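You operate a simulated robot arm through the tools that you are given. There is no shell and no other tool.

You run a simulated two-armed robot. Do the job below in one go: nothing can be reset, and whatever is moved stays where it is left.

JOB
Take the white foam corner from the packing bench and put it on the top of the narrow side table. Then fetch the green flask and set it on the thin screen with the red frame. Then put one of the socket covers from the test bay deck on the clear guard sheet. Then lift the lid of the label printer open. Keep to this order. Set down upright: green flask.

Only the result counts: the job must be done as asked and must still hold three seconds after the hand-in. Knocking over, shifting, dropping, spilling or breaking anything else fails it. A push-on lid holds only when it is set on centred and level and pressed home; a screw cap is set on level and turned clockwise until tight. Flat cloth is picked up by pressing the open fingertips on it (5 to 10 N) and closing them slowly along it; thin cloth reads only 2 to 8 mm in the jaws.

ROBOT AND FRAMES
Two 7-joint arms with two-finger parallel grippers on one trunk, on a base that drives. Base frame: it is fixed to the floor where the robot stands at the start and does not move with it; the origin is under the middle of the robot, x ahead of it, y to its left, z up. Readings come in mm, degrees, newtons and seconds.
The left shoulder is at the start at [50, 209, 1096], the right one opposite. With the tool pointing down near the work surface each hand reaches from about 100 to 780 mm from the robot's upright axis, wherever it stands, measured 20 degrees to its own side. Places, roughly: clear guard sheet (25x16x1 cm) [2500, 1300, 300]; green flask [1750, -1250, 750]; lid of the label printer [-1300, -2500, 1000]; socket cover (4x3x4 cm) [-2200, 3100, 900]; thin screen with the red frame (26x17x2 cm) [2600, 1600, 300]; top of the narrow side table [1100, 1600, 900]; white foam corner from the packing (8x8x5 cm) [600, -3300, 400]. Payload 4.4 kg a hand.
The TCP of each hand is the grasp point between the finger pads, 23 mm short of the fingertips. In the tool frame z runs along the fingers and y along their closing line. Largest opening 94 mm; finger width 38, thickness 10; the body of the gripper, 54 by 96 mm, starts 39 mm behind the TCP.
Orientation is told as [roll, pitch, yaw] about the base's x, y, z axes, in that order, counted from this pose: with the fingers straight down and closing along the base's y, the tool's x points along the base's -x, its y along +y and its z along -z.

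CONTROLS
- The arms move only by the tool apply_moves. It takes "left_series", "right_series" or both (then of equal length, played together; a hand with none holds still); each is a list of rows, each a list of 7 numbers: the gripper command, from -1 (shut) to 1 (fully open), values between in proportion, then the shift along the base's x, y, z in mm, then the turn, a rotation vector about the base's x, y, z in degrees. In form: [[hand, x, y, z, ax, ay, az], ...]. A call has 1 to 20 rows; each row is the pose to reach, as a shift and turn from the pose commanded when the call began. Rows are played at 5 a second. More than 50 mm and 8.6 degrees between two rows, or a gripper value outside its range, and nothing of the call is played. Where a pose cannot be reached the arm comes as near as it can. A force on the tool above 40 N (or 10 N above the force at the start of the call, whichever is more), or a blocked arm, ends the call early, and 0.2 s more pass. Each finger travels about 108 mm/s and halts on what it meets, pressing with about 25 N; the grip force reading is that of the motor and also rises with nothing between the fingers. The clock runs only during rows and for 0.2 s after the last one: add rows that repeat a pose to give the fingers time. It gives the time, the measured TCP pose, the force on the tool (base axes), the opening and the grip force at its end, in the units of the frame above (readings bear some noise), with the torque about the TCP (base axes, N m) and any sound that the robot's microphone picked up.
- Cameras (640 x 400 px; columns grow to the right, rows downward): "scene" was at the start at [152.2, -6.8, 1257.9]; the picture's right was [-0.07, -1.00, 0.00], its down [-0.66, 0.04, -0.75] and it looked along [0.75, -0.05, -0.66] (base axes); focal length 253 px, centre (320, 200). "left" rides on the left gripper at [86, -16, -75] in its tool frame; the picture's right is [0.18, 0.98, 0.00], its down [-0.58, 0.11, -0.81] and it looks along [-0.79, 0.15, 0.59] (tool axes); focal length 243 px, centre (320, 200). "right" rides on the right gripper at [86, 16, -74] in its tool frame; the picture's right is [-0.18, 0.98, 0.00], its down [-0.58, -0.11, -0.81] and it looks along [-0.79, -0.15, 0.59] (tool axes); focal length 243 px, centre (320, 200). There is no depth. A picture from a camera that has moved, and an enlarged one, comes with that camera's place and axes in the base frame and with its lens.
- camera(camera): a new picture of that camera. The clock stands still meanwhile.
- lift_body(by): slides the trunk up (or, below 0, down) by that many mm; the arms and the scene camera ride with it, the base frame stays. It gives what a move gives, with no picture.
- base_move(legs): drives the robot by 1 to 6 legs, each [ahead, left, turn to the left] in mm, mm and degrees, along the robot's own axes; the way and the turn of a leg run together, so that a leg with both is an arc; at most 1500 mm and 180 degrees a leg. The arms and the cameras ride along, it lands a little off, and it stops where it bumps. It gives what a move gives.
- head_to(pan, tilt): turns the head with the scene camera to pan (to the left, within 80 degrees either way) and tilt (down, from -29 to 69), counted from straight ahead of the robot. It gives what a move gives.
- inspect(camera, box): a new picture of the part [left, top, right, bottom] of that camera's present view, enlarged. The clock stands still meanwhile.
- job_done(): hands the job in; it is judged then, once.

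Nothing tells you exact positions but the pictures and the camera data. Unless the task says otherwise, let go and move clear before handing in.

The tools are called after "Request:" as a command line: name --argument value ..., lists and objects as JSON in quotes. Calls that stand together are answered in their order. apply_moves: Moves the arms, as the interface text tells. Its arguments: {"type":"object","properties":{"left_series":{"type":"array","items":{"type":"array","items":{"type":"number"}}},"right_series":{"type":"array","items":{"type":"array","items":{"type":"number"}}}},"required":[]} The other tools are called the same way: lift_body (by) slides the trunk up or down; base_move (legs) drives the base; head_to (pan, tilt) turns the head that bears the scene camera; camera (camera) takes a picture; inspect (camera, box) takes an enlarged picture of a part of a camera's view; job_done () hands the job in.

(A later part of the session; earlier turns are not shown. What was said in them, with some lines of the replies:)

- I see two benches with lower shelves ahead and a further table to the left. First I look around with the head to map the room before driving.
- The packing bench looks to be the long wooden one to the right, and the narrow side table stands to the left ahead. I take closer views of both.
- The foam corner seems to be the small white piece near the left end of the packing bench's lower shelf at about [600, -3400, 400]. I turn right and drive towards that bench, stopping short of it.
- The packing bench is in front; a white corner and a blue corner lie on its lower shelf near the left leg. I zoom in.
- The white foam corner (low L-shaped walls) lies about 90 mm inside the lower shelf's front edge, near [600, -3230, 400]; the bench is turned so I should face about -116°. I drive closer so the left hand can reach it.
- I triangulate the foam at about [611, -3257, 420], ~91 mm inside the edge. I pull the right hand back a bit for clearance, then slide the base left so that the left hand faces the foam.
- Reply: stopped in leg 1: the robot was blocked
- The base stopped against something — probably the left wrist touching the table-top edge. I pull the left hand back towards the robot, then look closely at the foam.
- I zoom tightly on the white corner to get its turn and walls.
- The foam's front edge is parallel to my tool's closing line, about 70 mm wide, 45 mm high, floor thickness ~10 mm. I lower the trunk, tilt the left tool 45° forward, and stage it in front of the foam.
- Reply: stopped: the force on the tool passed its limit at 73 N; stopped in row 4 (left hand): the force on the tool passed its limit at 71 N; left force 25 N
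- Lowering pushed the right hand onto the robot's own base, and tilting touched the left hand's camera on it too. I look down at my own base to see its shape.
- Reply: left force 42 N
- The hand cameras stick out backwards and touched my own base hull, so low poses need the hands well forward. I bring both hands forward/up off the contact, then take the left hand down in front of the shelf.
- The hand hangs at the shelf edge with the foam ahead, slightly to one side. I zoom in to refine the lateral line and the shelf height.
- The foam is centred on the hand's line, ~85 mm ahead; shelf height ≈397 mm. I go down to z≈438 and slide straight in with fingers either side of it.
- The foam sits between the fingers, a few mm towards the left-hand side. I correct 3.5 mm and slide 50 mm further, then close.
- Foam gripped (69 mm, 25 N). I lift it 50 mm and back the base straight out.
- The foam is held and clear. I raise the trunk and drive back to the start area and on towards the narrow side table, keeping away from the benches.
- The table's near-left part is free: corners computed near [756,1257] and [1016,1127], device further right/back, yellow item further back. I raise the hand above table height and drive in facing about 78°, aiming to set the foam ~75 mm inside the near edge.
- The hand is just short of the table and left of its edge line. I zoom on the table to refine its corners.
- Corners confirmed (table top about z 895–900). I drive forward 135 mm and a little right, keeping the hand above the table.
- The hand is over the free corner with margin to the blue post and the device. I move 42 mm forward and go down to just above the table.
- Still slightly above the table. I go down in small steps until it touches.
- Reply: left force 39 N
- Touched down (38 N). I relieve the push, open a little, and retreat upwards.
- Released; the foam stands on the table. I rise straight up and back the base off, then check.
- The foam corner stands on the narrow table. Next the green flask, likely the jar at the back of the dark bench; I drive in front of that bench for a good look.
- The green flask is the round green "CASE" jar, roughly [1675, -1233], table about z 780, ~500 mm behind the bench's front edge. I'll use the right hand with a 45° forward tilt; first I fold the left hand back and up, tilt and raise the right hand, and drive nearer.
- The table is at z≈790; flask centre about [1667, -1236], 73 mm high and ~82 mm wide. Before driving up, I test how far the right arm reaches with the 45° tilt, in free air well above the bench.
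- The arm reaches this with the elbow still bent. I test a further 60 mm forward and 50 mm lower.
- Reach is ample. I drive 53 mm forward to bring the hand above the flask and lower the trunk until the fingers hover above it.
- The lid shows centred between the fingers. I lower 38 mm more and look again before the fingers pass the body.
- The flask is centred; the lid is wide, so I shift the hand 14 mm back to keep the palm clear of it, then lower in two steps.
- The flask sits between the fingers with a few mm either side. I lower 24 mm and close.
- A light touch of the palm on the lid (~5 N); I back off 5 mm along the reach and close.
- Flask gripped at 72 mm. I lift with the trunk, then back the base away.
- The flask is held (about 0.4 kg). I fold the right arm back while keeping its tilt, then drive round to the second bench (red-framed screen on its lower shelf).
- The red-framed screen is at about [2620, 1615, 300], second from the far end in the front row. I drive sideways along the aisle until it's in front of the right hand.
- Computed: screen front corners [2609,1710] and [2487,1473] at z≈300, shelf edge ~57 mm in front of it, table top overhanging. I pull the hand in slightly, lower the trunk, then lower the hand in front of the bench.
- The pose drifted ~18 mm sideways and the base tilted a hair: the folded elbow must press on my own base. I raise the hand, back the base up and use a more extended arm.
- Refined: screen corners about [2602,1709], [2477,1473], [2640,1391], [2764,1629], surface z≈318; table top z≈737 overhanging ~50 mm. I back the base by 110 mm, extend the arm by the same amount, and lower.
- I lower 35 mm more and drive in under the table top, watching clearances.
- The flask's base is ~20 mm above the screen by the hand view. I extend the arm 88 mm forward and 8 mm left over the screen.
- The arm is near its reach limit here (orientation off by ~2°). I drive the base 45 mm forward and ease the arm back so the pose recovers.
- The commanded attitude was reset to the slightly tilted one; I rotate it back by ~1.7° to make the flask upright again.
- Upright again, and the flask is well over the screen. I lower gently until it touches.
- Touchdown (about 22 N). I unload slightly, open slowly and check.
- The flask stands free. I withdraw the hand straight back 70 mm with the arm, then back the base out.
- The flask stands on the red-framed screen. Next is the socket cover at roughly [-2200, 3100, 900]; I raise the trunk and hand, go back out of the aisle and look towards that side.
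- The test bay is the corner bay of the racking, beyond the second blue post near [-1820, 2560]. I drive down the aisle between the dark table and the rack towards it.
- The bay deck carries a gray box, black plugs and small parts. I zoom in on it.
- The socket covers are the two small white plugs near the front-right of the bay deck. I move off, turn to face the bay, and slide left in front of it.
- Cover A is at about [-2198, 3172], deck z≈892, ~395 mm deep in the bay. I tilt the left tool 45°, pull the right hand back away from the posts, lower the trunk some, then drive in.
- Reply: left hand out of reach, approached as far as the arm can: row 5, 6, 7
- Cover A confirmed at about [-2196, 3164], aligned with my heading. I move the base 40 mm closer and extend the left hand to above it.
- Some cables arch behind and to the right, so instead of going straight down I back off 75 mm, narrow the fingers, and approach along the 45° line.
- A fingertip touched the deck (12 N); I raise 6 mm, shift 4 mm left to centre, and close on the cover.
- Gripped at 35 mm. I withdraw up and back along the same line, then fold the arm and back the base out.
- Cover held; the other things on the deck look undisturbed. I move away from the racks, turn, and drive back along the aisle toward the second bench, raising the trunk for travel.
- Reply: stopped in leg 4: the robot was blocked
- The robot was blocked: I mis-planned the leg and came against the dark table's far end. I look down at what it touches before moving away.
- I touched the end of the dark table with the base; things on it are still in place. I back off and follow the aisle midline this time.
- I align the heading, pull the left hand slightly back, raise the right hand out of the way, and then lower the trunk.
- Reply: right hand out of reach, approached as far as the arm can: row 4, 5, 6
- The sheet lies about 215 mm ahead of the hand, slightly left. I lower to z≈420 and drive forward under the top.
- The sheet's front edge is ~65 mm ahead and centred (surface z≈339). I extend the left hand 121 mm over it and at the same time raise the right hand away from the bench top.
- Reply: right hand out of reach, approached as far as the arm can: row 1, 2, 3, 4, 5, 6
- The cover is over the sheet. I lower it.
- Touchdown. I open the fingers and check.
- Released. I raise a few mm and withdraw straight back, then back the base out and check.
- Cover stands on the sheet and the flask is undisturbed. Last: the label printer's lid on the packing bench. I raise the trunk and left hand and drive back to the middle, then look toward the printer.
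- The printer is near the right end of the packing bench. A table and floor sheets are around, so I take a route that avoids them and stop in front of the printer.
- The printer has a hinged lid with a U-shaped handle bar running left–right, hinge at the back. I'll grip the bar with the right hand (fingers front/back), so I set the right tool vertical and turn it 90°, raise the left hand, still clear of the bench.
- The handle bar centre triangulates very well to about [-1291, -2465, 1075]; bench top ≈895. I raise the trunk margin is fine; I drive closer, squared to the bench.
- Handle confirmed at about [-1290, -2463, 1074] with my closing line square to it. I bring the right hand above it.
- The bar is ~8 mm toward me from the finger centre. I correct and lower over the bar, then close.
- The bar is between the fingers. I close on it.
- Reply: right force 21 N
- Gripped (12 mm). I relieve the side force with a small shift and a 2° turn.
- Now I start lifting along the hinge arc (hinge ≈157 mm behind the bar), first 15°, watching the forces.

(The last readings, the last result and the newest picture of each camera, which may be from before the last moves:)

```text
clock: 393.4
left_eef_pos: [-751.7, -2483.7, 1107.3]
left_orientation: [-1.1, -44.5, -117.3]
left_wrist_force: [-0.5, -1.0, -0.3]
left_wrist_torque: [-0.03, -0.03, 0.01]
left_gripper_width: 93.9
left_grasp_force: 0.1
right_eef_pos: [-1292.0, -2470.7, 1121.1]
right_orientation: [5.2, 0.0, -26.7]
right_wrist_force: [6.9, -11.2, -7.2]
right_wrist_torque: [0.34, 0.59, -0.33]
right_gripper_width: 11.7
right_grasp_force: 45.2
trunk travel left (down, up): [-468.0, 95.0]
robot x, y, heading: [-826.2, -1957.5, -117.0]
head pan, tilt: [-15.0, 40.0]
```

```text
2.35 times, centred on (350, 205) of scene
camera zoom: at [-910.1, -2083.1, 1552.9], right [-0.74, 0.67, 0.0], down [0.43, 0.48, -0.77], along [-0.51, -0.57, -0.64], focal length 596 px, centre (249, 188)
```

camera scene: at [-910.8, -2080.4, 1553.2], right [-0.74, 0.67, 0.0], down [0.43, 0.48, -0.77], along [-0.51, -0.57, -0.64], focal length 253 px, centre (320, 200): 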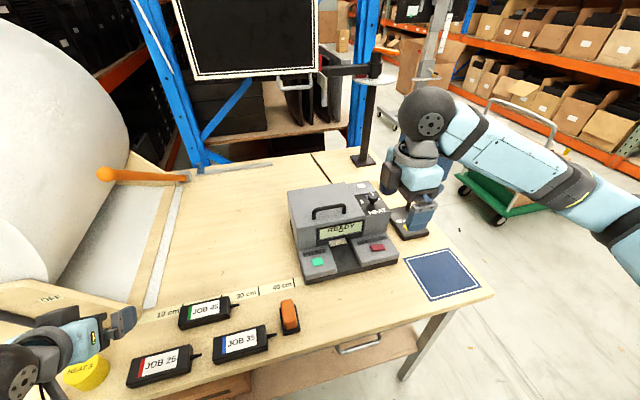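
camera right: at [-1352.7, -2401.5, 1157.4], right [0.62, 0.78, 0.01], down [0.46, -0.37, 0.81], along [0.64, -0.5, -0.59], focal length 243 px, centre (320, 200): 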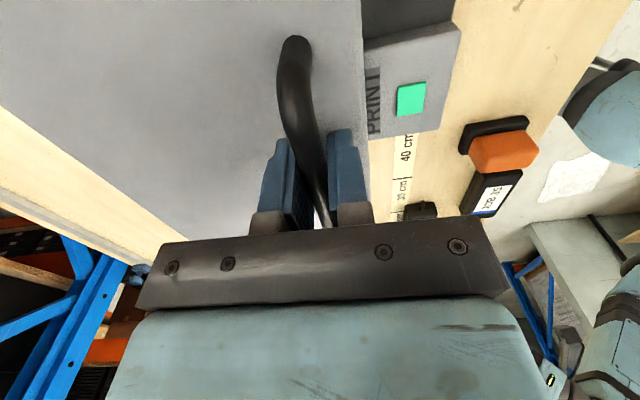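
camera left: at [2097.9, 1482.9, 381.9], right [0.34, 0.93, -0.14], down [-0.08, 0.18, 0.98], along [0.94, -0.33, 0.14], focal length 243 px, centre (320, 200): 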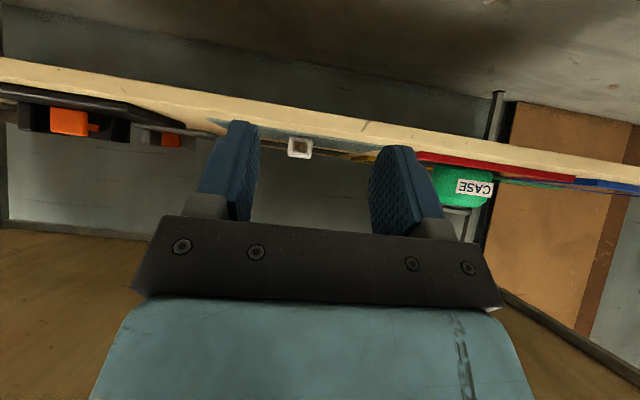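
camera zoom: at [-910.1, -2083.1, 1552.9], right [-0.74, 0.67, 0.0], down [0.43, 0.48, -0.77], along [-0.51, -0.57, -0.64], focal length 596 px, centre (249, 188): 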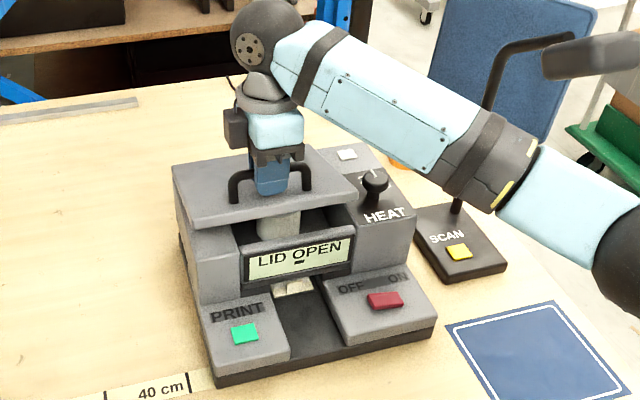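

The lid is rising and the display says "LID OPEN". I continue the arc to about 45°.

Request:
apply_moves --right_series '[[-1, -2.5, -7.2, 12, 1.3, -0.7, 0], [-1, -5.7, -15, 23.3, 2.7, -1.35, 0], [-1, -9.4, -23.7, 33.8, 4, -2, 0], [-1, -13.8, -33.1, 43.5, 5.4, -2.7, 0], [-1, -18.5, -43.1, 52.3, 6.7, -3.4, 0], [-1, -23.5, -53.8, 60, 8, -4.1, 0], [-1, -23.5, -53.8, 60, 8, -4.1, 0]]'

Request:
inspect --camera "scene" --box '[250, 120, 450, 290]'

Request:
camera --camera "right"

```text
clock: 395.0
left_eef_pos: [-753.9, -2484.6, 1107.0]
left_orientation: [-0.8, -44.5, -117.4]
left_wrist_force: [-0.4, -0.2, -0.1]
left_wrist_torque: [-0.02, 0.01, 0.01]
left_gripper_width: 94.0
left_grasp_force: 0.1
right_eef_pos: [-1318.7, -2523.6, 1178.1]
right_orientation: [14.2, -0.1, -26.9]
right_wrist_force: [-5.2, -5.8, -16.8]
right_wrist_torque: [0.62, 1.1, -0.84]
right_gripper_width: 11.8
right_grasp_force: 44.8
trunk travel left (down, up): [-468.0, 95.0]
robot x, y, heading: [-824.5, -1952.8, -116.8]
head pan, tilt: [-15.0, 40.0]
```

```text
2.35 times, centred on (350, 205) of scene
camera zoom: at [-913.3, -2083.6, 1552.6], right [-0.74, 0.67, 0.0], down [0.43, 0.48, -0.76], along [-0.51, -0.57, -0.65], focal length 596 px, centre (249, 188)
```

zoom: 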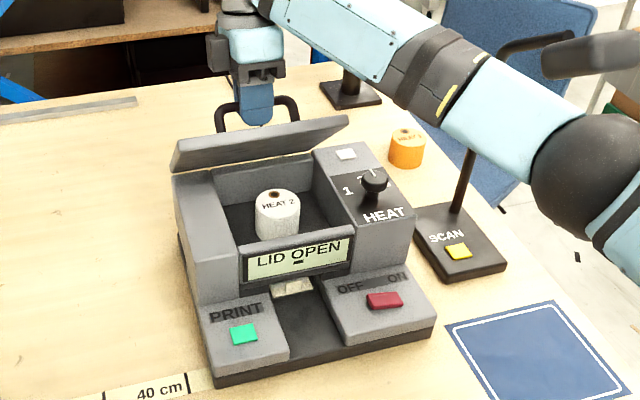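

```text
taken
camera right: at [-1396.0, -2486.3, 1253.5], right [0.59, 0.77, 0.24], down [0.38, -0.53, 0.76], along [0.71, -0.36, -0.61], focal length 243 px, centre (320, 200)
```

right: 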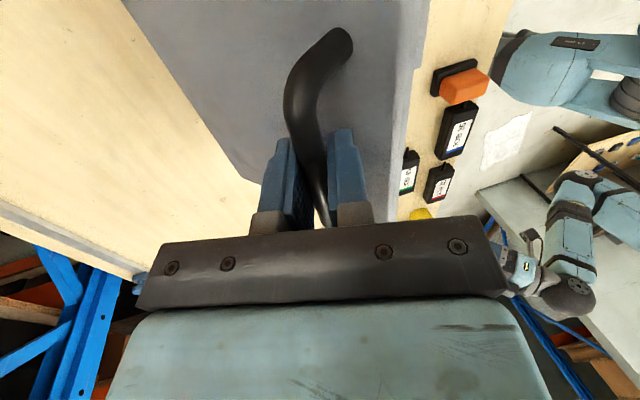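

Lid about 41° open; from the measured points the hinge is 165 mm behind and 52 mm below the bar. I continue the arc to about 65°.

Request:
apply_moves --right_series '[[-1, -7.6, -15, 4.6, 0, 0, 0], [-1, -15, -29.6, 11.4, 0, 0, 0], [-1, -22.6, -44.8, 16.4, 0, 0, 0], [-1, -30.5, -60.3, 19.7, 0, 0, 0], [-1, -30.5, -60.3, 19.7, 0, 0, 0]]'

Request:
inspect --camera "scene" --box '[250, 120, 450, 290]'

Request:
camera --camera "right"

```text
clock: 396.2
left_eef_pos: [-753.6, -2483.6, 1108.5]
left_orientation: [-0.8, -44.4, -117.4]
left_wrist_force: [0.2, 0.3, -0.8]
left_wrist_torque: [-0.02, 0.01, -0.03]
left_gripper_width: 94.2
left_grasp_force: 0.0
right_eef_pos: [-1349.7, -2583.4, 1198.8]
right_orientation: [14.3, -0.2, -26.8]
right_wrist_force: [-6.2, 4.6, -18.4]
right_wrist_torque: [0.59, 1.01, -1.51]
right_gripper_width: 11.9
right_grasp_force: 45.4
trunk travel left (down, up): [-468.0, 95.0]
robot x, y, heading: [-822.5, -1956.0, -116.9]
head pan, tilt: [-15.0, 40.0]
```

```text
2.35 times, centred on (350, 205) of scene
camera zoom: at [-914.1, -2082.0, 1552.6], right [-0.74, 0.67, 0.0], down [0.43, 0.48, -0.76], along [-0.51, -0.57, -0.64], focal length 596 px, centre (249, 188)
```

zoom: 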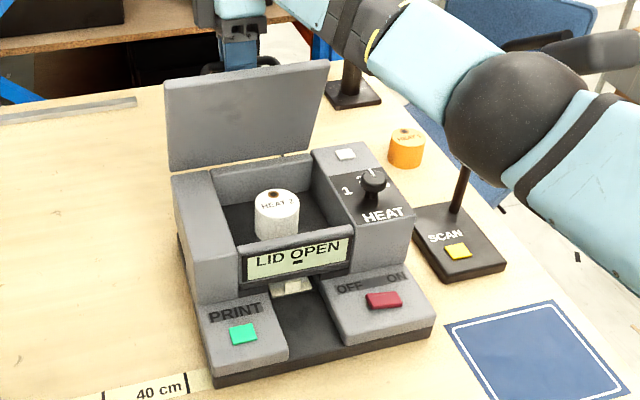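

```text
taken
camera right: at [-1426.6, -2546.9, 1273.6], right [0.59, 0.77, 0.24], down [0.38, -0.53, 0.76], along [0.71, -0.36, -0.61], focal length 243 px, centre (320, 200)
```

right: 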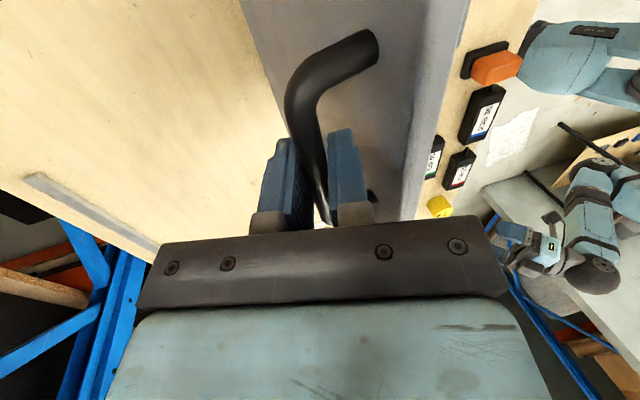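

Lid is about 70° open. To push it past vertical I bring the closed left hand in front of its underside as a support, on the left part, keeping clear of the right forearm.

Request:
apply_moves --left_series '[[0, -44.6, 12.7, 5.4, 0, 0, 0], [-1, -89, 25.4, 10.8, 0, 0, 0], [-1, -134, 38, 16.3, 0, 0, 0], [-1, -178.5, 50.8, 21.7, 0, 0, 0], [-1, -223, 63.5, 27, 0, 0, 0], [-1, -268, 76, 32.6, 0, 0, 0], [-1, -312, 89, 38, 0, 0, 0], [-1, -357, 101.5, 43.5, 0, 0, 0], [-1, -402, 114, 49, 0, 0, 0], [-1, -402, 114, 49, 0, 0, 0]]'

Request:
camera --camera "scene"

Request:
camera --camera "left"

```text
clock: 397.6
left_eef_pos: [-965.7, -2441.6, 1105.4]
left_orientation: [14.0, -43.9, -126.4]
left_wrist_force: [-0.1, 0.3, 0.8]
left_wrist_torque: [0.0, -0.03, 0.01]
left_gripper_width: 0.0
left_grasp_force: 25.1
right_eef_pos: [-1348.0, -2582.1, 1199.4]
right_orientation: [14.3, -0.1, -27.2]
right_wrist_force: [-3.9, -0.8, -12.1]
right_wrist_torque: [-0.54, -0.57, -1.88]
right_gripper_width: 11.6
right_grasp_force: 44.7
trunk travel left (down, up): [-468.0, 95.0]
robot x, y, heading: [-826.4, -1954.4, -116.9]
head pan, tilt: [-15.0, 40.0]
stopped in row 7 (left hand): the arm was blocked; the commanded pose is now the measured one
```

```text
taken
camera scene: at [-911.5, -2081.4, 1553.2], right [-0.74, 0.67, 0.0], down [0.43, 0.48, -0.77], along [-0.51, -0.57, -0.64], focal length 253 px, centre (320, 200)
```

scene: 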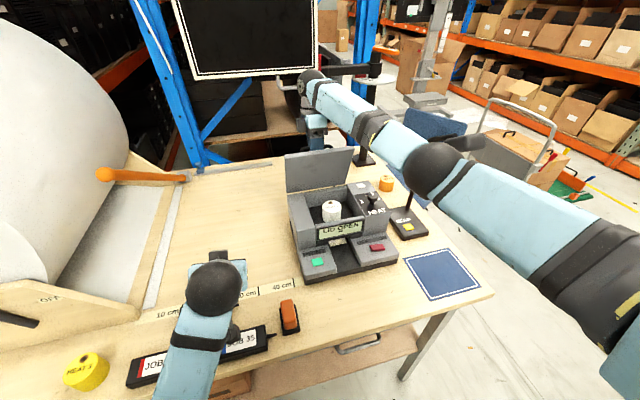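

```text
taken
camera left: at [-926.8, -2333.8, 1093.5], right [0.94, -0.32, 0.04], down [0.01, 0.17, 0.99], along [-0.33, -0.93, 0.16], focal length 243 px, centre (320, 200)
```

left: 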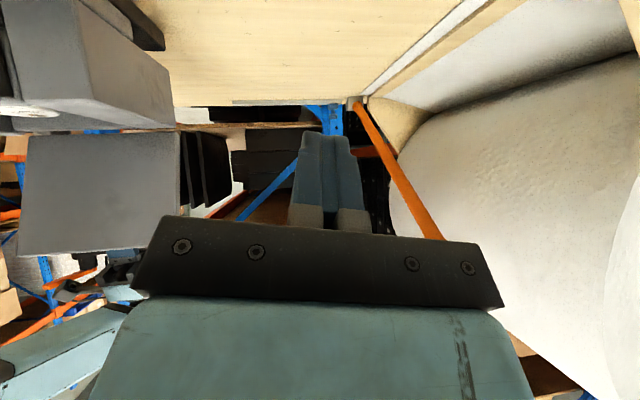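

The folded left arm was blocked by my own body. I move it back left, straighten its attitude and reach forward first before swinging right.

Request:
apply_moves --left_series '[[-1, 18, -9, 5, 3.1, 4.3, -0.6], [-1, 36, -18, 10, 6.3, 8.6, -1.2], [-1, 18, -54, 18, 6.3, 8.6, -1.2], [-1, 0, -90, 26, 6.3, 8.6, -1.2], [-1, -18, -126, 35, 6.3, 8.6, -1.2], [-1, -36, -162, 45, 6.3, 8.6, -1.2], [-1, -36, -162, 45, 6.3, 8.6, -1.2]]'

Request:
camera --camera "scene"

```text
clock: 399.2
left_eef_pos: [-1003.7, -2604.4, 1147.6]
left_orientation: [-0.7, -42.9, -117.5]
left_wrist_force: [-1.1, -0.1, 0.4]
left_wrist_torque: [0.02, -0.01, -0.01]
left_gripper_width: 0.0
left_grasp_force: 25.0
right_eef_pos: [-1349.1, -2583.6, 1198.3]
right_orientation: [14.3, -0.2, -26.9]
right_wrist_force: [-6.9, 3.9, -17.3]
right_wrist_torque: [0.56, 1.15, -1.39]
right_gripper_width: 11.7
right_grasp_force: 44.9
trunk travel left (down, up): [-468.0, 95.0]
robot x, y, heading: [-823.4, -1955.7, -117.0]
head pan, tilt: [-15.0, 40.0]
```

```text
taken
camera scene: at [-913.9, -2082.4, 1552.6], right [-0.74, 0.67, 0.0], down [0.43, 0.48, -0.76], along [-0.51, -0.57, -0.64], focal length 253 px, centre (320, 200)
```

scene: 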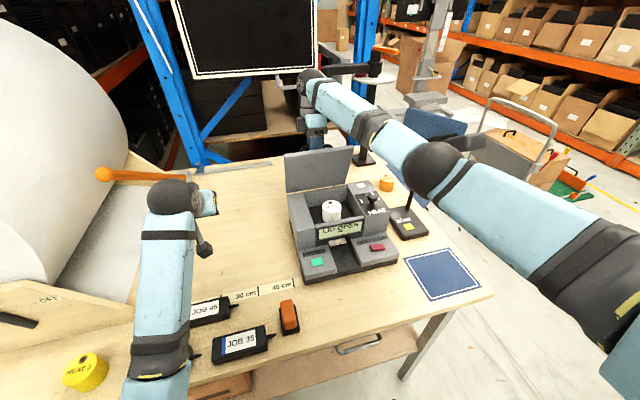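

Request:
apply_moves --left_series '[[-1, -41, 21, 2, 0, 0, 0], [-1, -82, 42, 4, 0, 0, 0], [-1, -123, 63, 6, 0, 0, 0], [-1, -164, 84, 8, 0, 0, 0], [-1, -205, 105, 10, 0, 0, 0], [-1, -205, 105, 10, 0, 0, 0]]'

Request:
camera --camera "left"

Request:
camera --camera "scene"

```text
clock: 400.2
left_eef_pos: [-1084.5, -2584.5, 1113.2]
left_orientation: [11.5, -42.6, -121.1]
left_wrist_force: [0.0, 1.0, -0.3]
left_wrist_torque: [0.01, 0.02, -0.06]
left_gripper_width: 0.1
left_grasp_force: 24.8
right_eef_pos: [-1348.0, -2582.8, 1198.7]
right_orientation: [14.3, -0.1, -27.3]
right_wrist_force: [-3.3, -0.2, -9.7]
right_wrist_torque: [-0.58, -0.59, -1.86]
right_gripper_width: 11.7
right_grasp_force: 45.1
trunk travel left (down, up): [-468.0, 95.0]
robot x, y, heading: [-823.1, -1952.8, -116.8]
head pan, tilt: [-15.0, 40.0]
stopped in row 4 (left hand): the arm was blocked; the commanded pose is now the measured one
```

```text
taken
camera left: at [-1052.2, -2474.4, 1106.6], right [0.96, -0.27, 0.02], down [0.02, 0.13, 0.99], along [-0.27, -0.95, 0.13], focal length 243 px, centre (320, 200)
```

left: 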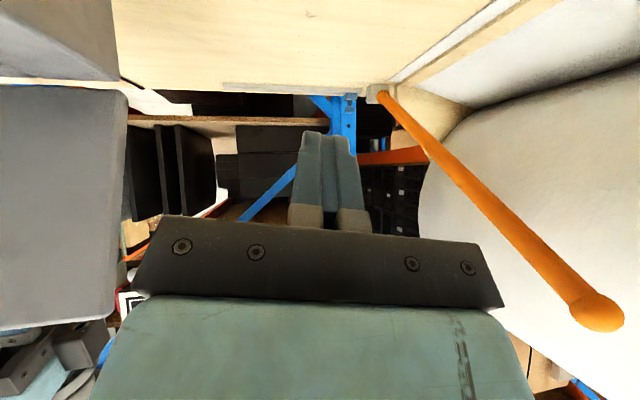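

```text
taken
camera scene: at [-911.3, -2081.5, 1553.2], right [-0.74, 0.67, 0.0], down [0.43, 0.48, -0.77], along [-0.51, -0.57, -0.64], focal length 253 px, centre (320, 200)
```

scene: 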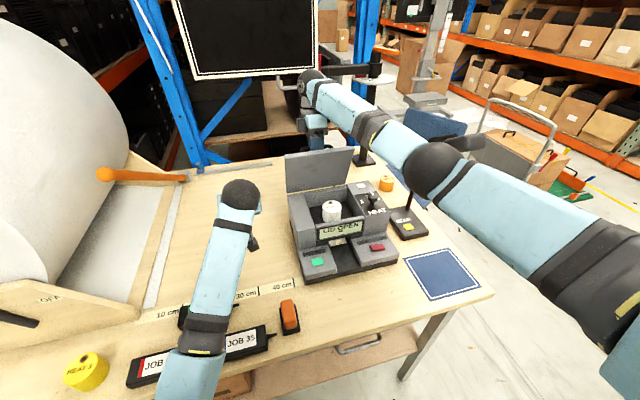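

The left arm cannot cross the middle. I bring it back to its own side and finish the lid with the right hand alone, using a short forward drive to gain reach.

Request:
apply_moves --left_series '[[-1, 36, -14, 10, 1.5, 2.5, -1.5], [-1, 72, -28, 20, 3, 5, -3], [-1, 108, -20, 30, 4.6, 7.6, -4.5], [-1, 135, 10, 35, 4.6, 7.6, -4.5], [-1, 155, 48, 35, 4.6, 7.6, -4.5], [-1, 155, 48, 35, 4.6, 7.6, -4.5]]'

Request:
base_move --legs '[[20, 0, 0]]'

Request:
inspect --camera "scene" --box '[250, 60, 450, 290]'

Request:
camera --camera "right"

```text
clock: 401.6
left_eef_pos: [-934.8, -2544.3, 1158.9]
left_orientation: [-0.6, -43.7, -117.3]
left_wrist_force: [0.2, -0.5, 0.0]
left_wrist_torque: [0.0, 0.0, -0.02]
left_gripper_width: 0.1
left_grasp_force: 24.8
right_eef_pos: [-1349.1, -2582.8, 1199.0]
right_orientation: [14.2, -0.2, -27.1]
right_wrist_force: [-3.8, 3.4, -17.2]
right_wrist_torque: [0.73, 1.17, -1.44]
right_gripper_width: 12.1
right_grasp_force: 45.0
trunk travel left (down, up): [-468.0, 95.0]
robot x, y, heading: [-821.6, -1954.3, -117.0]
head pan, tilt: [-15.0, 40.0]
```

```text
clock: 402.4
left_eef_pos: [-944.5, -2560.5, 1158.5]
left_orientation: [-0.4, -43.6, -117.5]
left_wrist_force: [1.1, -0.2, -0.1]
left_wrist_torque: [-0.01, 0.0, 0.01]
left_gripper_width: 0.0
left_grasp_force: 25.1
right_eef_pos: [-1357.1, -2601.8, 1198.9]
right_orientation: [14.3, -0.2, -26.9]
right_wrist_force: [-4.6, 7.1, -11.7]
right_wrist_torque: [0.21, 0.05, -1.72]
right_gripper_width: 11.9
right_grasp_force: 45.0
trunk travel left (down, up): [-468.0, 95.0]
robot x, y, heading: [-834.4, -1973.0, -117.0]
head pan, tilt: [-15.0, 40.0]
```

```text
1.74 times, centred on (350, 175) of scene
camera zoom: at [-922.2, -2098.7, 1552.8], right [-0.74, 0.67, 0.0], down [0.43, 0.48, -0.76], along [-0.51, -0.57, -0.64], focal length 441 px, centre (268, 244)
```

zoom: 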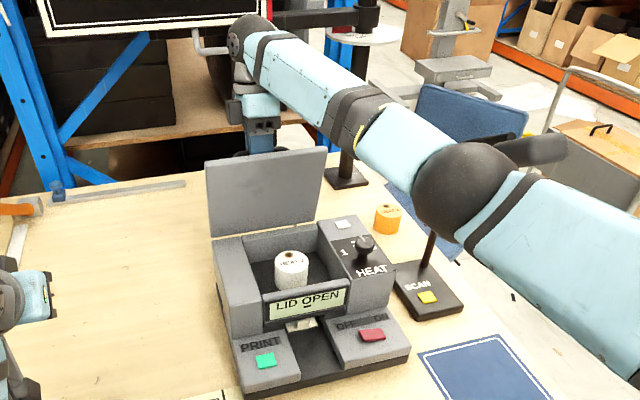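

```text
taken
camera right: at [-1435.0, -2563.6, 1274.5], right [0.59, 0.77, 0.24], down [0.38, -0.53, 0.76], along [0.71, -0.36, -0.61], focal length 243 px, centre (320, 200)
```

right: 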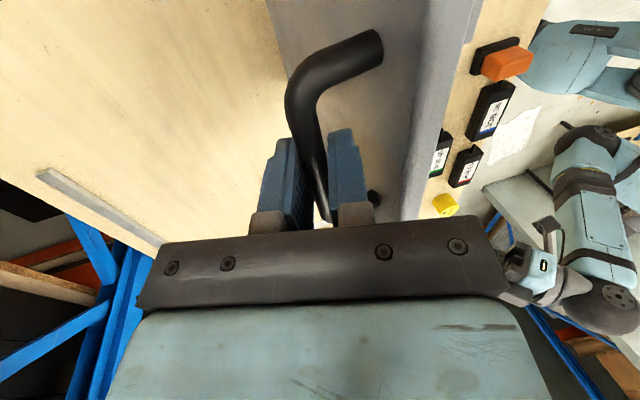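

Lid at ~77°. I now open the fingers a little while still caging the bar, to see whether the lid stays by itself or leans back onto the front finger.

Request:
apply_moves --right_series '[[-0.6, -1, -2, 0, 0, 0, 0], [-0.45, -2, -4, 0, 0, 0, 0], [-0.35, -3, -6, 0, 0, 0, 0], [-0.35, -3, -6, 0, 0, 0, 0], [-0.35, -3, -6, 0, 0, 0, 0]]'

Request:
camera --camera "right"

Request:
inspect --camera "scene" --box '[250, 60, 450, 290]'

```text
clock: 403.6
left_eef_pos: [-944.3, -2561.0, 1160.1]
left_orientation: [-0.6, -43.7, -117.5]
left_wrist_force: [0.4, -0.1, 0.4]
left_wrist_torque: [0.01, -0.02, 0.04]
left_gripper_width: 0.0
left_grasp_force: 25.1
right_eef_pos: [-1358.7, -2607.0, 1200.1]
right_orientation: [14.1, -0.2, -26.9]
right_wrist_force: [0.6, 0.2, 0.6]
right_wrist_torque: [-0.02, -0.02, 0.01]
right_gripper_width: 30.8
right_grasp_force: 0.2
trunk travel left (down, up): [-468.0, 95.0]
robot x, y, heading: [-833.6, -1974.6, -116.7]
head pan, tilt: [-15.0, 40.0]
```

```text
taken
camera right: at [-1436.1, -2569.5, 1275.7], right [0.6, 0.77, 0.24], down [0.38, -0.53, 0.76], along [0.71, -0.36, -0.61], focal length 243 px, centre (320, 200)
```

right: 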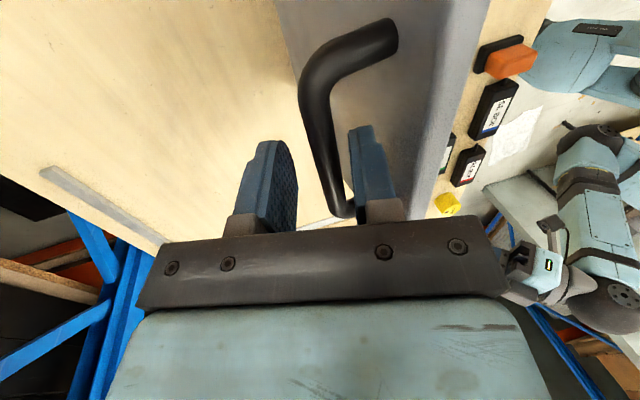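

```text
1.74 times, centred on (350, 175) of scene
camera zoom: at [-919.6, -2097.9, 1553.1], right [-0.74, 0.67, 0.0], down [0.43, 0.48, -0.77], along [-0.51, -0.57, -0.64], focal length 441 px, centre (268, 244)
```

zoom: 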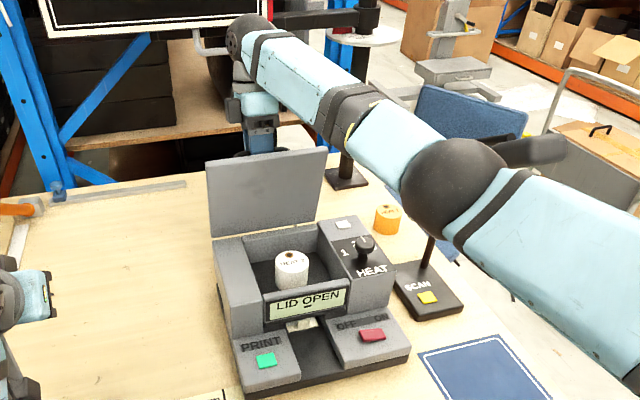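

The tool feels no load, so the lid may stay by itself. I back the hand off 8 mm to see if the lid follows.

Request:
apply_moves --right_series '[[-0.2, 2, 4, 0, 0, 0, 0], [-0.2, 3.6, 7.1, 0, 0, 0, 0], [-0.2, 3.6, 7.1, 0, 0, 0, 0], [-0.2, 3.6, 7.1, 0, 0, 0, 0], [-0.2, 3.6, 7.1, 0, 0, 0, 0]]'

Request:
camera --camera "right"

Request:
inspect --camera "scene" --box '[250, 60, 450, 290]'

```text
clock: 404.8
left_eef_pos: [-943.3, -2560.5, 1159.2]
left_orientation: [-0.6, -43.7, -117.4]
left_wrist_force: [-0.5, -0.4, 1.1]
left_wrist_torque: [0.01, -0.01, -0.02]
left_gripper_width: 0.0
left_grasp_force: 24.8
right_eef_pos: [-1354.8, -2599.2, 1199.8]
right_orientation: [14.2, -0.2, -27.0]
right_wrist_force: [0.4, 0.2, -0.2]
right_wrist_torque: [-0.01, -0.01, 0.02]
right_gripper_width: 37.5
right_grasp_force: 0.0
trunk travel left (down, up): [-468.0, 95.0]
robot x, y, heading: [-832.6, -1972.3, -116.9]
head pan, tilt: [-15.0, 40.0]
```

```text
taken
camera right: at [-1432.5, -2561.8, 1275.2], right [0.6, 0.77, 0.24], down [0.38, -0.53, 0.76], along [0.71, -0.36, -0.61], focal length 243 px, centre (320, 200)
```

right: 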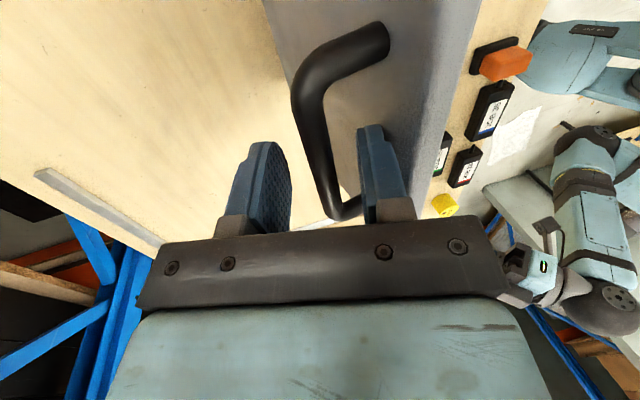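

```text
1.74 times, centred on (350, 175) of scene
camera zoom: at [-919.7, -2097.8, 1553.1], right [-0.74, 0.67, 0.0], down [0.43, 0.48, -0.77], along [-0.51, -0.57, -0.64], focal length 441 px, centre (268, 244)
```

zoom: 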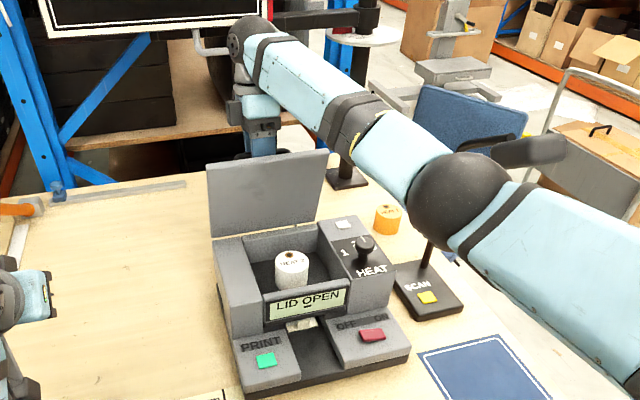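

Request:
apply_moves --right_series '[[-0.2, 0, 0, 0, 0, 0, 0], [-0.2, 0, 0, 0, 0, 0, 0], [-0.2, 0, 0, 0, 0, 0, 0], [-0.2, 0, 0, 0, 0, 0, 0], [-0.2, 0, 0, 0, 0, 0, 0], [-0.2, 0, 0, 0, 0, 0, 0], [-0.2, 0, 0, 0, 0, 0, 0], [-0.2, 0, 0, 0, 0, 0, 0]]'

Request:
camera --camera "right"

Request:
inspect --camera "scene" --box '[250, 60, 450, 290]'

```text
clock: 406.6
left_eef_pos: [-942.3, -2560.9, 1159.8]
left_orientation: [-0.6, -43.9, -117.3]
left_wrist_force: [-0.7, -0.9, 0.1]
left_wrist_torque: [0.0, 0.02, -0.03]
left_gripper_width: 0.2
left_grasp_force: 24.9
right_eef_pos: [-1354.9, -2598.2, 1200.1]
right_orientation: [14.2, -0.2, -26.9]
right_wrist_force: [0.7, 0.3, 0.0]
right_wrist_torque: [0.01, 0.01, 0.0]
right_gripper_width: 37.6
right_grasp_force: 0.1
trunk travel left (down, up): [-468.0, 95.0]
robot x, y, heading: [-830.9, -1978.0, -116.9]
head pan, tilt: [-15.0, 40.0]
```

```text
taken
camera right: at [-1432.3, -2561.9, 1275.3], right [0.6, 0.77, 0.24], down [0.38, -0.53, 0.76], along [0.71, -0.36, -0.61], focal length 243 px, centre (320, 200)
```

right: 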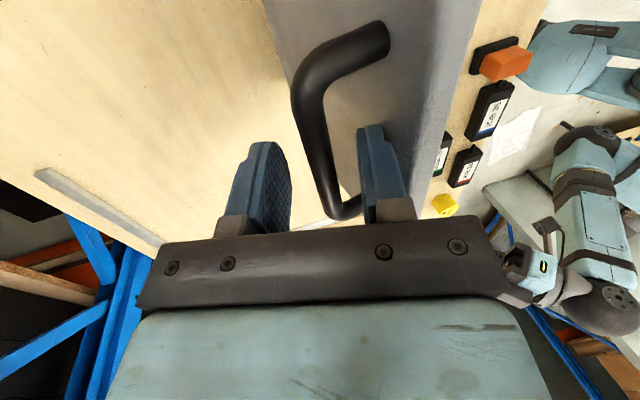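

```text
1.74 times, centred on (350, 175) of scene
camera zoom: at [-919.6, -2097.8, 1553.1], right [-0.74, 0.67, 0.0], down [0.43, 0.48, -0.77], along [-0.51, -0.57, -0.64], focal length 441 px, centre (268, 244)
```

zoom: 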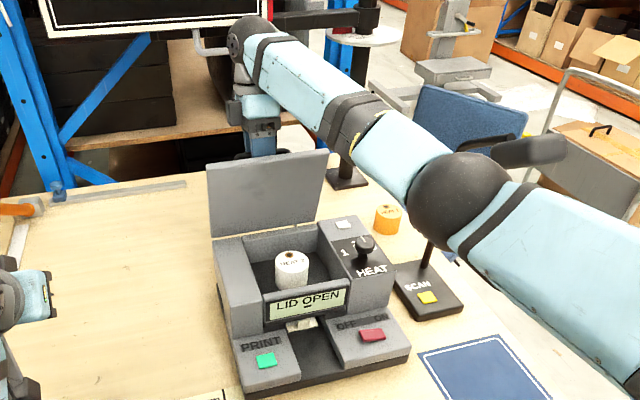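

The lid holds by itself at about 75°. To be safe I open it further by pushing the bar with the front finger: I widen the fingers, shift forward and straighten the tool.

Request:
apply_moves --right_series '[[0, -3.6, -7.1, 0, -2.2, 1.1, 0], [0.3, -7.2, -14.3, 0, -4.5, 2.2, 0], [0.5, -9.9, -19.6, 0, -6.7, 3.4, 0], [0.7, -12.6, -25, 0, -8.9, 4.5, 0], [0.7, -12.6, -25, 0, -8.9, 4.5, 0]]'

Request:
camera --camera "right"

Request:
inspect --camera "scene" --box '[250, 60, 450, 290]'

```text
clock: 407.8
left_eef_pos: [-943.3, -2561.7, 1160.0]
left_orientation: [-0.6, -43.9, -117.5]
left_wrist_force: [0.2, 0.4, 0.2]
left_wrist_torque: [-0.01, 0.0, -0.05]
left_gripper_width: 0.0
left_grasp_force: 24.9
right_eef_pos: [-1366.8, -2622.8, 1201.6]
right_orientation: [4.2, -0.3, -26.9]
right_wrist_force: [-0.3, 0.0, -0.1]
right_wrist_torque: [0.02, 0.03, -0.03]
right_gripper_width: 80.2
right_grasp_force: 0.3
trunk travel left (down, up): [-468.0, 95.0]
robot x, y, heading: [-830.3, -1972.6, -116.9]
head pan, tilt: [-15.0, 40.0]
```

```text
taken
camera right: at [-1438.4, -2574.9, 1275.6], right [0.61, 0.79, 0.07], down [0.44, -0.41, 0.8], along [0.66, -0.45, -0.6], focal length 243 px, centre (320, 200)
```

right: 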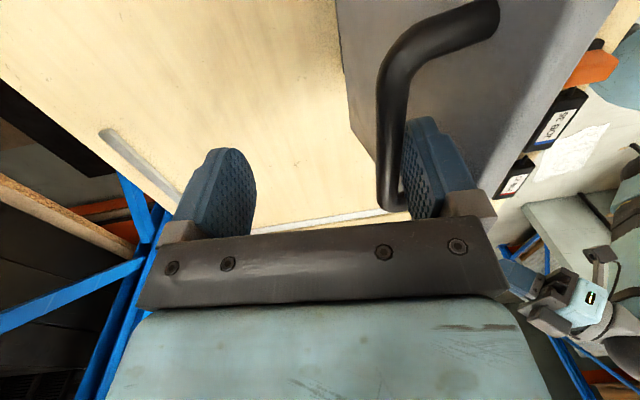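

```text
1.74 times, centred on (350, 175) of scene
camera zoom: at [-919.6, -2097.6, 1553.2], right [-0.74, 0.67, 0.0], down [0.43, 0.48, -0.77], along [-0.51, -0.57, -0.64], focal length 441 px, centre (268, 244)
```

zoom: 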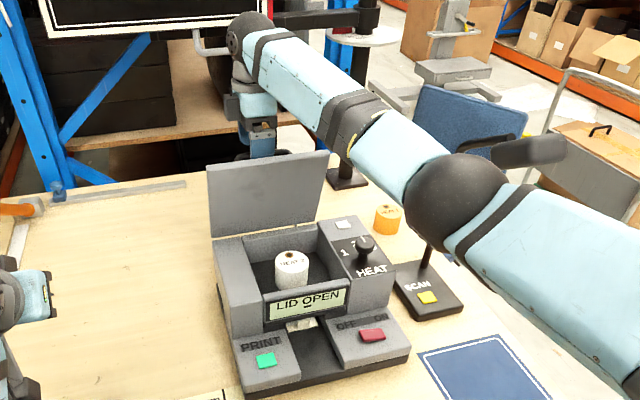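

The bar is right at the front finger and the lid unmoved. I push forward along the arc.

Request:
apply_moves --right_series '[[0.7, -4.5, -8.9, 0, 0, 0, 0], [0.7, -9, -17.9, 0, 0, 0, 0], [0.7, -13.5, -26.8, 0, 0, 0, 0], [0.7, -13.5, -26.8, 0, 0, 0, 0]]'

Request:
inspect --camera "scene" --box '[250, 60, 450, 290]'

Request:
camera --camera "right"

```text
clock: 408.8
left_eef_pos: [-944.5, -2561.0, 1160.4]
left_orientation: [-0.5, -43.8, -117.5]
left_wrist_force: [0.3, 0.4, -0.4]
left_wrist_torque: [-0.01, 0.01, 0.03]
left_gripper_width: 0.1
left_grasp_force: 25.0
right_eef_pos: [-1381.2, -2649.7, 1201.9]
right_orientation: [4.2, -0.2, -26.9]
right_wrist_force: [-0.2, 0.1, 1.0]
right_wrist_torque: [0.02, 0.01, 0.0]
right_gripper_width: 80.1
right_grasp_force: 0.0
trunk travel left (down, up): [-468.0, 95.0]
robot x, y, heading: [-834.2, -1971.6, -117.0]
head pan, tilt: [-15.0, 40.0]
```

```text
1.74 times, centred on (350, 175) of scene
camera zoom: at [-920.7, -2097.5, 1553.1], right [-0.74, 0.67, 0.0], down [0.43, 0.48, -0.77], along [-0.51, -0.57, -0.64], focal length 441 px, centre (268, 244)
```

zoom: 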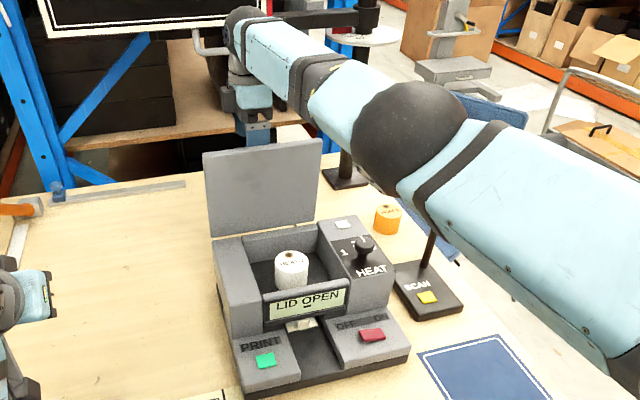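

```text
taken
camera right: at [-1453.4, -2601.5, 1276.3], right [0.61, 0.79, 0.07], down [0.44, -0.41, 0.8], along [0.66, -0.45, -0.6], focal length 243 px, centre (320, 200)
```

right: 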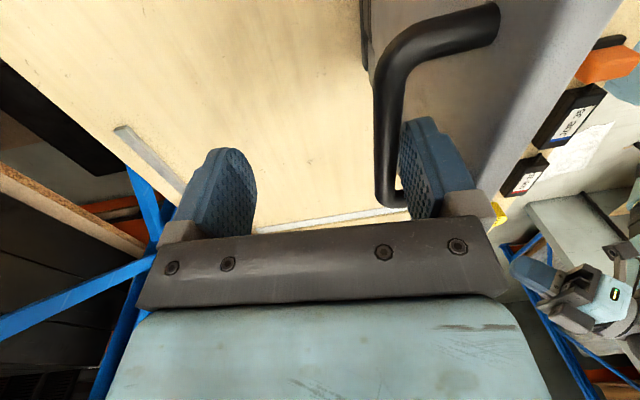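

The lid follows easily. I push another 20 mm.

Request:
apply_moves --right_series '[[0.7, -3.6, -7.1, -1, 0, 0, 0], [0.7, -7.2, -14.3, -2, 0, 0, 0], [0.7, -10, -20, -4, 0, 0, 0], [0.7, -10, -20, -4, 0, 0, 0]]'

Request:
inspect --camera "scene" --box '[250, 60, 450, 290]'

Request:
camera --camera "right"

```text
clock: 409.8
left_eef_pos: [-943.0, -2561.3, 1159.0]
left_orientation: [-0.6, -43.8, -117.4]
left_wrist_force: [0.5, -0.2, -0.4]
left_wrist_torque: [-0.02, 0.01, 0.0]
left_gripper_width: 0.0
left_grasp_force: 25.4
right_eef_pos: [-1380.1, -2650.2, 1201.3]
right_orientation: [4.2, -0.3, -26.8]
right_wrist_force: [0.1, 0.0, 0.4]
right_wrist_torque: [0.02, -0.04, 0.01]
right_gripper_width: 79.9
right_grasp_force: 0.1
right hand out of reach, approached as far as the arm can: row 1, 2, 3, 4
trunk travel left (down, up): [-468.0, 95.0]
robot x, y, heading: [-831.6, -1970.9, -117.2]
head pan, tilt: [-15.0, 40.0]
```

```text
1.74 times, centred on (350, 175) of scene
camera zoom: at [-919.7, -2097.8, 1553.1], right [-0.74, 0.67, 0.0], down [0.43, 0.48, -0.77], along [-0.51, -0.57, -0.64], focal length 441 px, centre (268, 244)
```

zoom: 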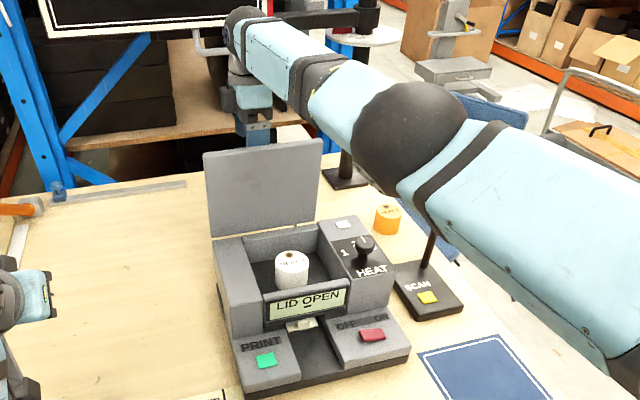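

```text
taken
camera right: at [-1452.4, -2601.7, 1276.6], right [0.61, 0.79, 0.07], down [0.44, -0.41, 0.8], along [0.66, -0.45, -0.6], focal length 243 px, centre (320, 200)
```

right: 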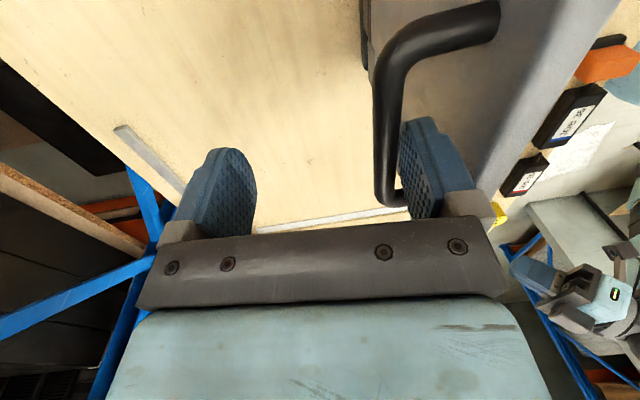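

That is the reach limit with the vertical tool; the lid is ~84° open. I tilt the tool toward me to gain reach and push a little more.

Request:
apply_moves --right_series '[[0.7, -2, -4, 0, -5.4, 2.7, 0], [0.7, -5, -10, 0, -10.7, 5.4, 0], [0.7, -8, -16, -1, -16.1, 8.1, 0], [0.7, -11, -22, -3, -16.1, 8.1, 0], [0.7, -11, -22, -3, -16.1, 8.1, 0]]'

Request:
inspect --camera "scene" --box '[250, 60, 450, 290]'

Request:
camera --camera "right"

```text
clock: 411.0
left_eef_pos: [-942.6, -2559.0, 1159.6]
left_orientation: [-0.6, -43.8, -117.5]
left_wrist_force: [-0.2, -0.6, 0.3]
left_wrist_torque: [0.01, -0.02, -0.02]
left_gripper_width: 0.0
left_grasp_force: 24.9
right_eef_pos: [-1391.3, -2671.5, 1197.6]
right_orientation: [-13.8, -0.2, -26.9]
right_wrist_force: [0.7, 5.2, -0.9]
right_wrist_torque: [0.52, -0.15, -0.07]
right_gripper_width: 82.3
right_grasp_force: 2.7
trunk travel left (down, up): [-468.0, 95.0]
robot x, y, heading: [-831.0, -1971.5, -116.9]
head pan, tilt: [-15.0, 40.0]
```

```text
1.74 times, centred on (350, 175) of scene
camera zoom: at [-919.7, -2097.1, 1553.1], right [-0.74, 0.67, 0.0], down [0.43, 0.48, -0.77], along [-0.51, -0.57, -0.64], focal length 441 px, centre (268, 244)
```

zoom: 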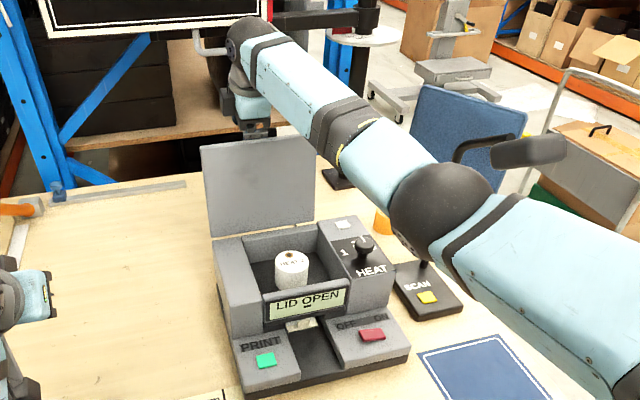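

```text
taken
camera right: at [-1452.2, -2602.4, 1265.7], right [0.6, 0.77, -0.23], down [0.55, -0.18, 0.81], along [0.58, -0.61, -0.54], focal length 243 px, centre (320, 200)
```

right: 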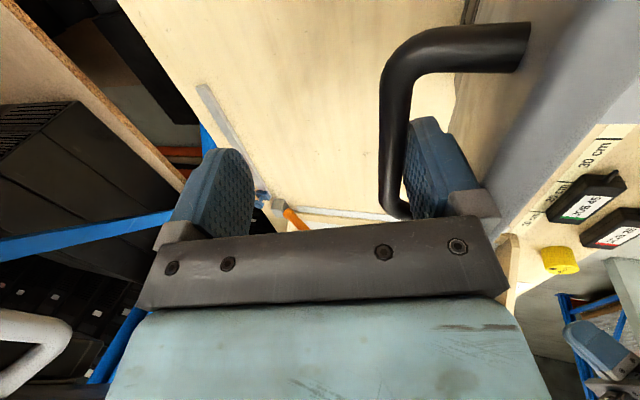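

The lid is slightly past vertical and now pushes back lightly (its stop). I ease off 3 mm and take the hand straight up, out of the handle.

Request:
apply_moves --right_series '[[0.7, 1.4, 2.7, 0, 0, 0, 0], [0.7, 1.4, 2.7, 12, 0, 0, 0], [0.7, 1.4, 2.7, 30, 0, 0, 0], [0.7, 1.4, 2.7, 60, 0, 0, 0], [0.7, 1.4, 2.7, 95, 0, 0, 0], [0.7, 1.4, 2.7, 95, 0, 0, 0]]'

Request:
inspect --camera "scene" --box '[250, 60, 450, 290]'

Request:
camera --camera "right"

```text
clock: 412.4
left_eef_pos: [-942.9, -2560.6, 1159.3]
left_orientation: [-0.6, -43.8, -117.5]
left_wrist_force: [0.4, -0.1, -0.3]
left_wrist_torque: [0.0, -0.01, 0.02]
left_gripper_width: 0.0
left_grasp_force: 25.3
right_eef_pos: [-1388.4, -2668.7, 1293.0]
right_orientation: [-13.8, -0.3, -26.7]
right_wrist_force: [-0.1, 0.3, -0.2]
right_wrist_torque: [-0.01, 0.0, 0.03]
right_gripper_width: 80.1
right_grasp_force: 0.0
trunk travel left (down, up): [-468.0, 95.0]
robot x, y, heading: [-833.7, -1976.0, -117.1]
head pan, tilt: [-15.0, 40.0]
```

```text
1.74 times, centred on (350, 175) of scene
camera zoom: at [-919.9, -2097.9, 1553.1], right [-0.74, 0.67, 0.0], down [0.43, 0.48, -0.77], along [-0.51, -0.57, -0.64], focal length 441 px, centre (268, 244)
```

zoom: 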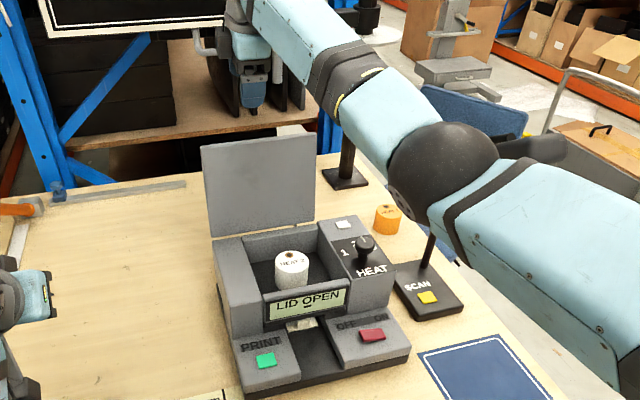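

```text
taken
camera right: at [-1448.8, -2599.7, 1360.3], right [0.6, 0.77, -0.23], down [0.55, -0.18, 0.81], along [0.58, -0.61, -0.54], focal length 243 px, centre (320, 200)
```

right: 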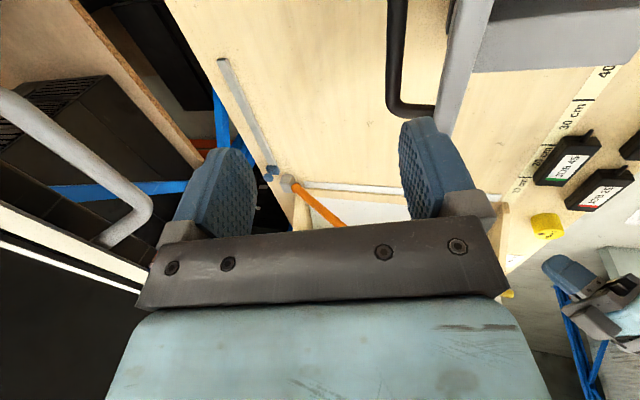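

The lid stays up. I move the right hand back over it, then back the base off and confirm.

Request:
apply_moves --right_series '[[0.7, 0, 0, 20, 0, 0, 0], [0.7, 15, 30, 25, 0, 0, 0], [0.7, 35, 69, 25, 0, 0, 0], [0.7, 55, 109, 25, 0, 0, 0], [0.7, 75, 148, 25, 0, 0, 0], [0.7, 95, 188, 25, 0, 0, 0], [0.7, 115, 228, 25, 0, 0, 0], [0.7, 135, 267, 25, 0, 0, 0], [0.7, 155, 307, 25, 0, 0, 0], [0.7, 155, 307, 25, 0, 0, 0]]'

Request:
base_move --legs '[[-250, 0, 0]]'

Request:
head_to --pan 0 --tilt 35

Request:
camera --camera "scene"

Request:
inspect --camera "scene" --box '[300, 150, 460, 290]'

```text
clock: 414.6
left_eef_pos: [-942.5, -2562.1, 1159.3]
left_orientation: [-0.6, -43.8, -117.4]
left_wrist_force: [-0.7, 0.3, 0.1]
left_wrist_torque: [0.01, -0.03, 0.01]
left_gripper_width: 0.0
left_grasp_force: 24.7
right_eef_pos: [-1235.0, -2361.5, 1317.6]
right_orientation: [-13.7, -0.4, -26.9]
right_wrist_force: [-0.1, 0.8, -0.4]
right_wrist_torque: [0.01, 0.0, 0.0]
right_gripper_width: 80.0
right_grasp_force: 0.1
trunk travel left (down, up): [-468.0, 95.0]
robot x, y, heading: [-832.7, -1972.6, -116.9]
head pan, tilt: [-15.0, 40.0]
```

```text
clock: 416.4
left_eef_pos: [-828.4, -2340.6, 1159.5]
left_orientation: [-0.5, -43.9, -117.3]
left_wrist_force: [-0.6, 0.0, 0.1]
left_wrist_torque: [0.01, 0.0, 0.0]
left_gripper_width: 0.1
left_grasp_force: 25.0
right_eef_pos: [-1121.7, -2142.1, 1317.5]
right_orientation: [-13.8, -0.3, -26.7]
right_wrist_force: [0.5, -0.1, 0.2]
right_wrist_torque: [-0.01, 0.01, 0.02]
right_gripper_width: 80.0
right_grasp_force: 0.1
trunk travel left (down, up): [-468.0, 95.0]
robot x, y, heading: [-722.5, -1753.7, -116.7]
head pan, tilt: [-15.0, 40.0]
```

```text
clock: 417.2
left_eef_pos: [-829.6, -2340.5, 1160.2]
left_orientation: [-0.6, -43.8, -117.4]
left_wrist_force: [1.7, -0.3, 0.0]
left_wrist_torque: [0.01, 0.03, -0.02]
left_gripper_width: 0.0
left_grasp_force: 25.2
right_eef_pos: [-1121.3, -2141.9, 1317.8]
right_orientation: [-13.8, -0.3, -26.5]
right_wrist_force: [0.5, -0.6, -0.5]
right_wrist_torque: [0.02, 0.02, 0.02]
right_gripper_width: 79.9
right_grasp_force: 0.2
trunk travel left (down, up): [-468.0, 95.0]
robot x, y, heading: [-724.5, -1753.3, -116.6]
head pan, tilt: [0.0, 35.0]
```

```text
taken
camera scene: at [-790.3, -1892.4, 1560.7], right [-0.89, 0.45, 0.0], down [0.26, 0.51, -0.82], along [-0.37, -0.73, -0.57], focal length 253 px, centre (320, 200)
```

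scene: 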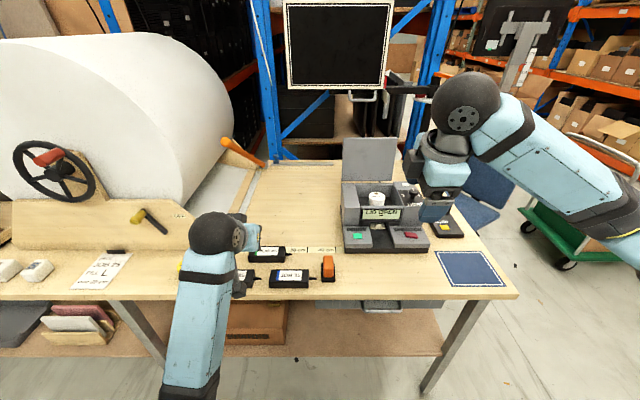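

```text
2.86 times, centred on (380, 220) of scene
camera zoom: at [-790.3, -1892.4, 1560.7], right [-0.89, 0.45, 0.0], down [0.26, 0.51, -0.82], along [-0.37, -0.73, -0.57], focal length 724 px, centre (149, 143)
```

zoom: 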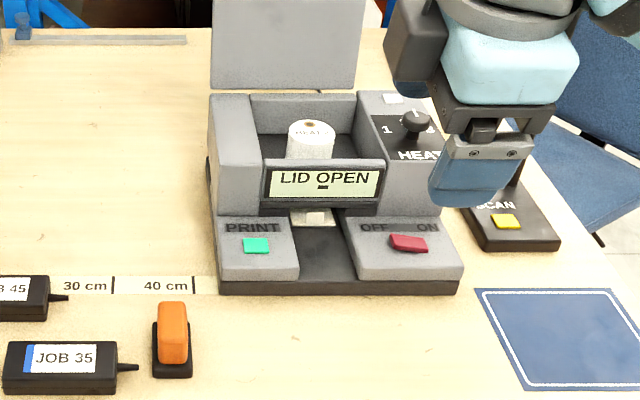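

The lid stands open by itself, the display shows "LID OPEN", and both hands are clear. The foam corner, flask and socket cover were all confirmed in place earlier, so I hand the job in.

Request:
job_done

```text
The job is handed in.
```

All four steps are done in the order you asked, and the job is handed in. I don't have the judge's result.

- **Foam corner:** it stands on the near end of the narrow side table.
- **Green flask:** this is the green jar labelled "CASE". It stands upright on the red-framed screen, a little in front of its centre.
- **Socket cover:** one of the two white covers from the test bay deck sits on the clear guard sheet.
- **Label printer lid:** it is open slightly past vertical and stayed up after I let go. The printer display shows "LID OPEN".

**Possible risk:** while carrying the socket cover back, I planned one drive leg wrongly and the base stopped against the leg of the dark speckled table. The tape ring and green clip were still on it afterwards. I saw no sign that the table had moved, but I can't rule out a small shift.

**Minor touches:** an arm brushed the packing bench when I first drove up to it. Later the gripper's palm touched the flask's lid lightly before I gripped it. I saw nothing shift either time.
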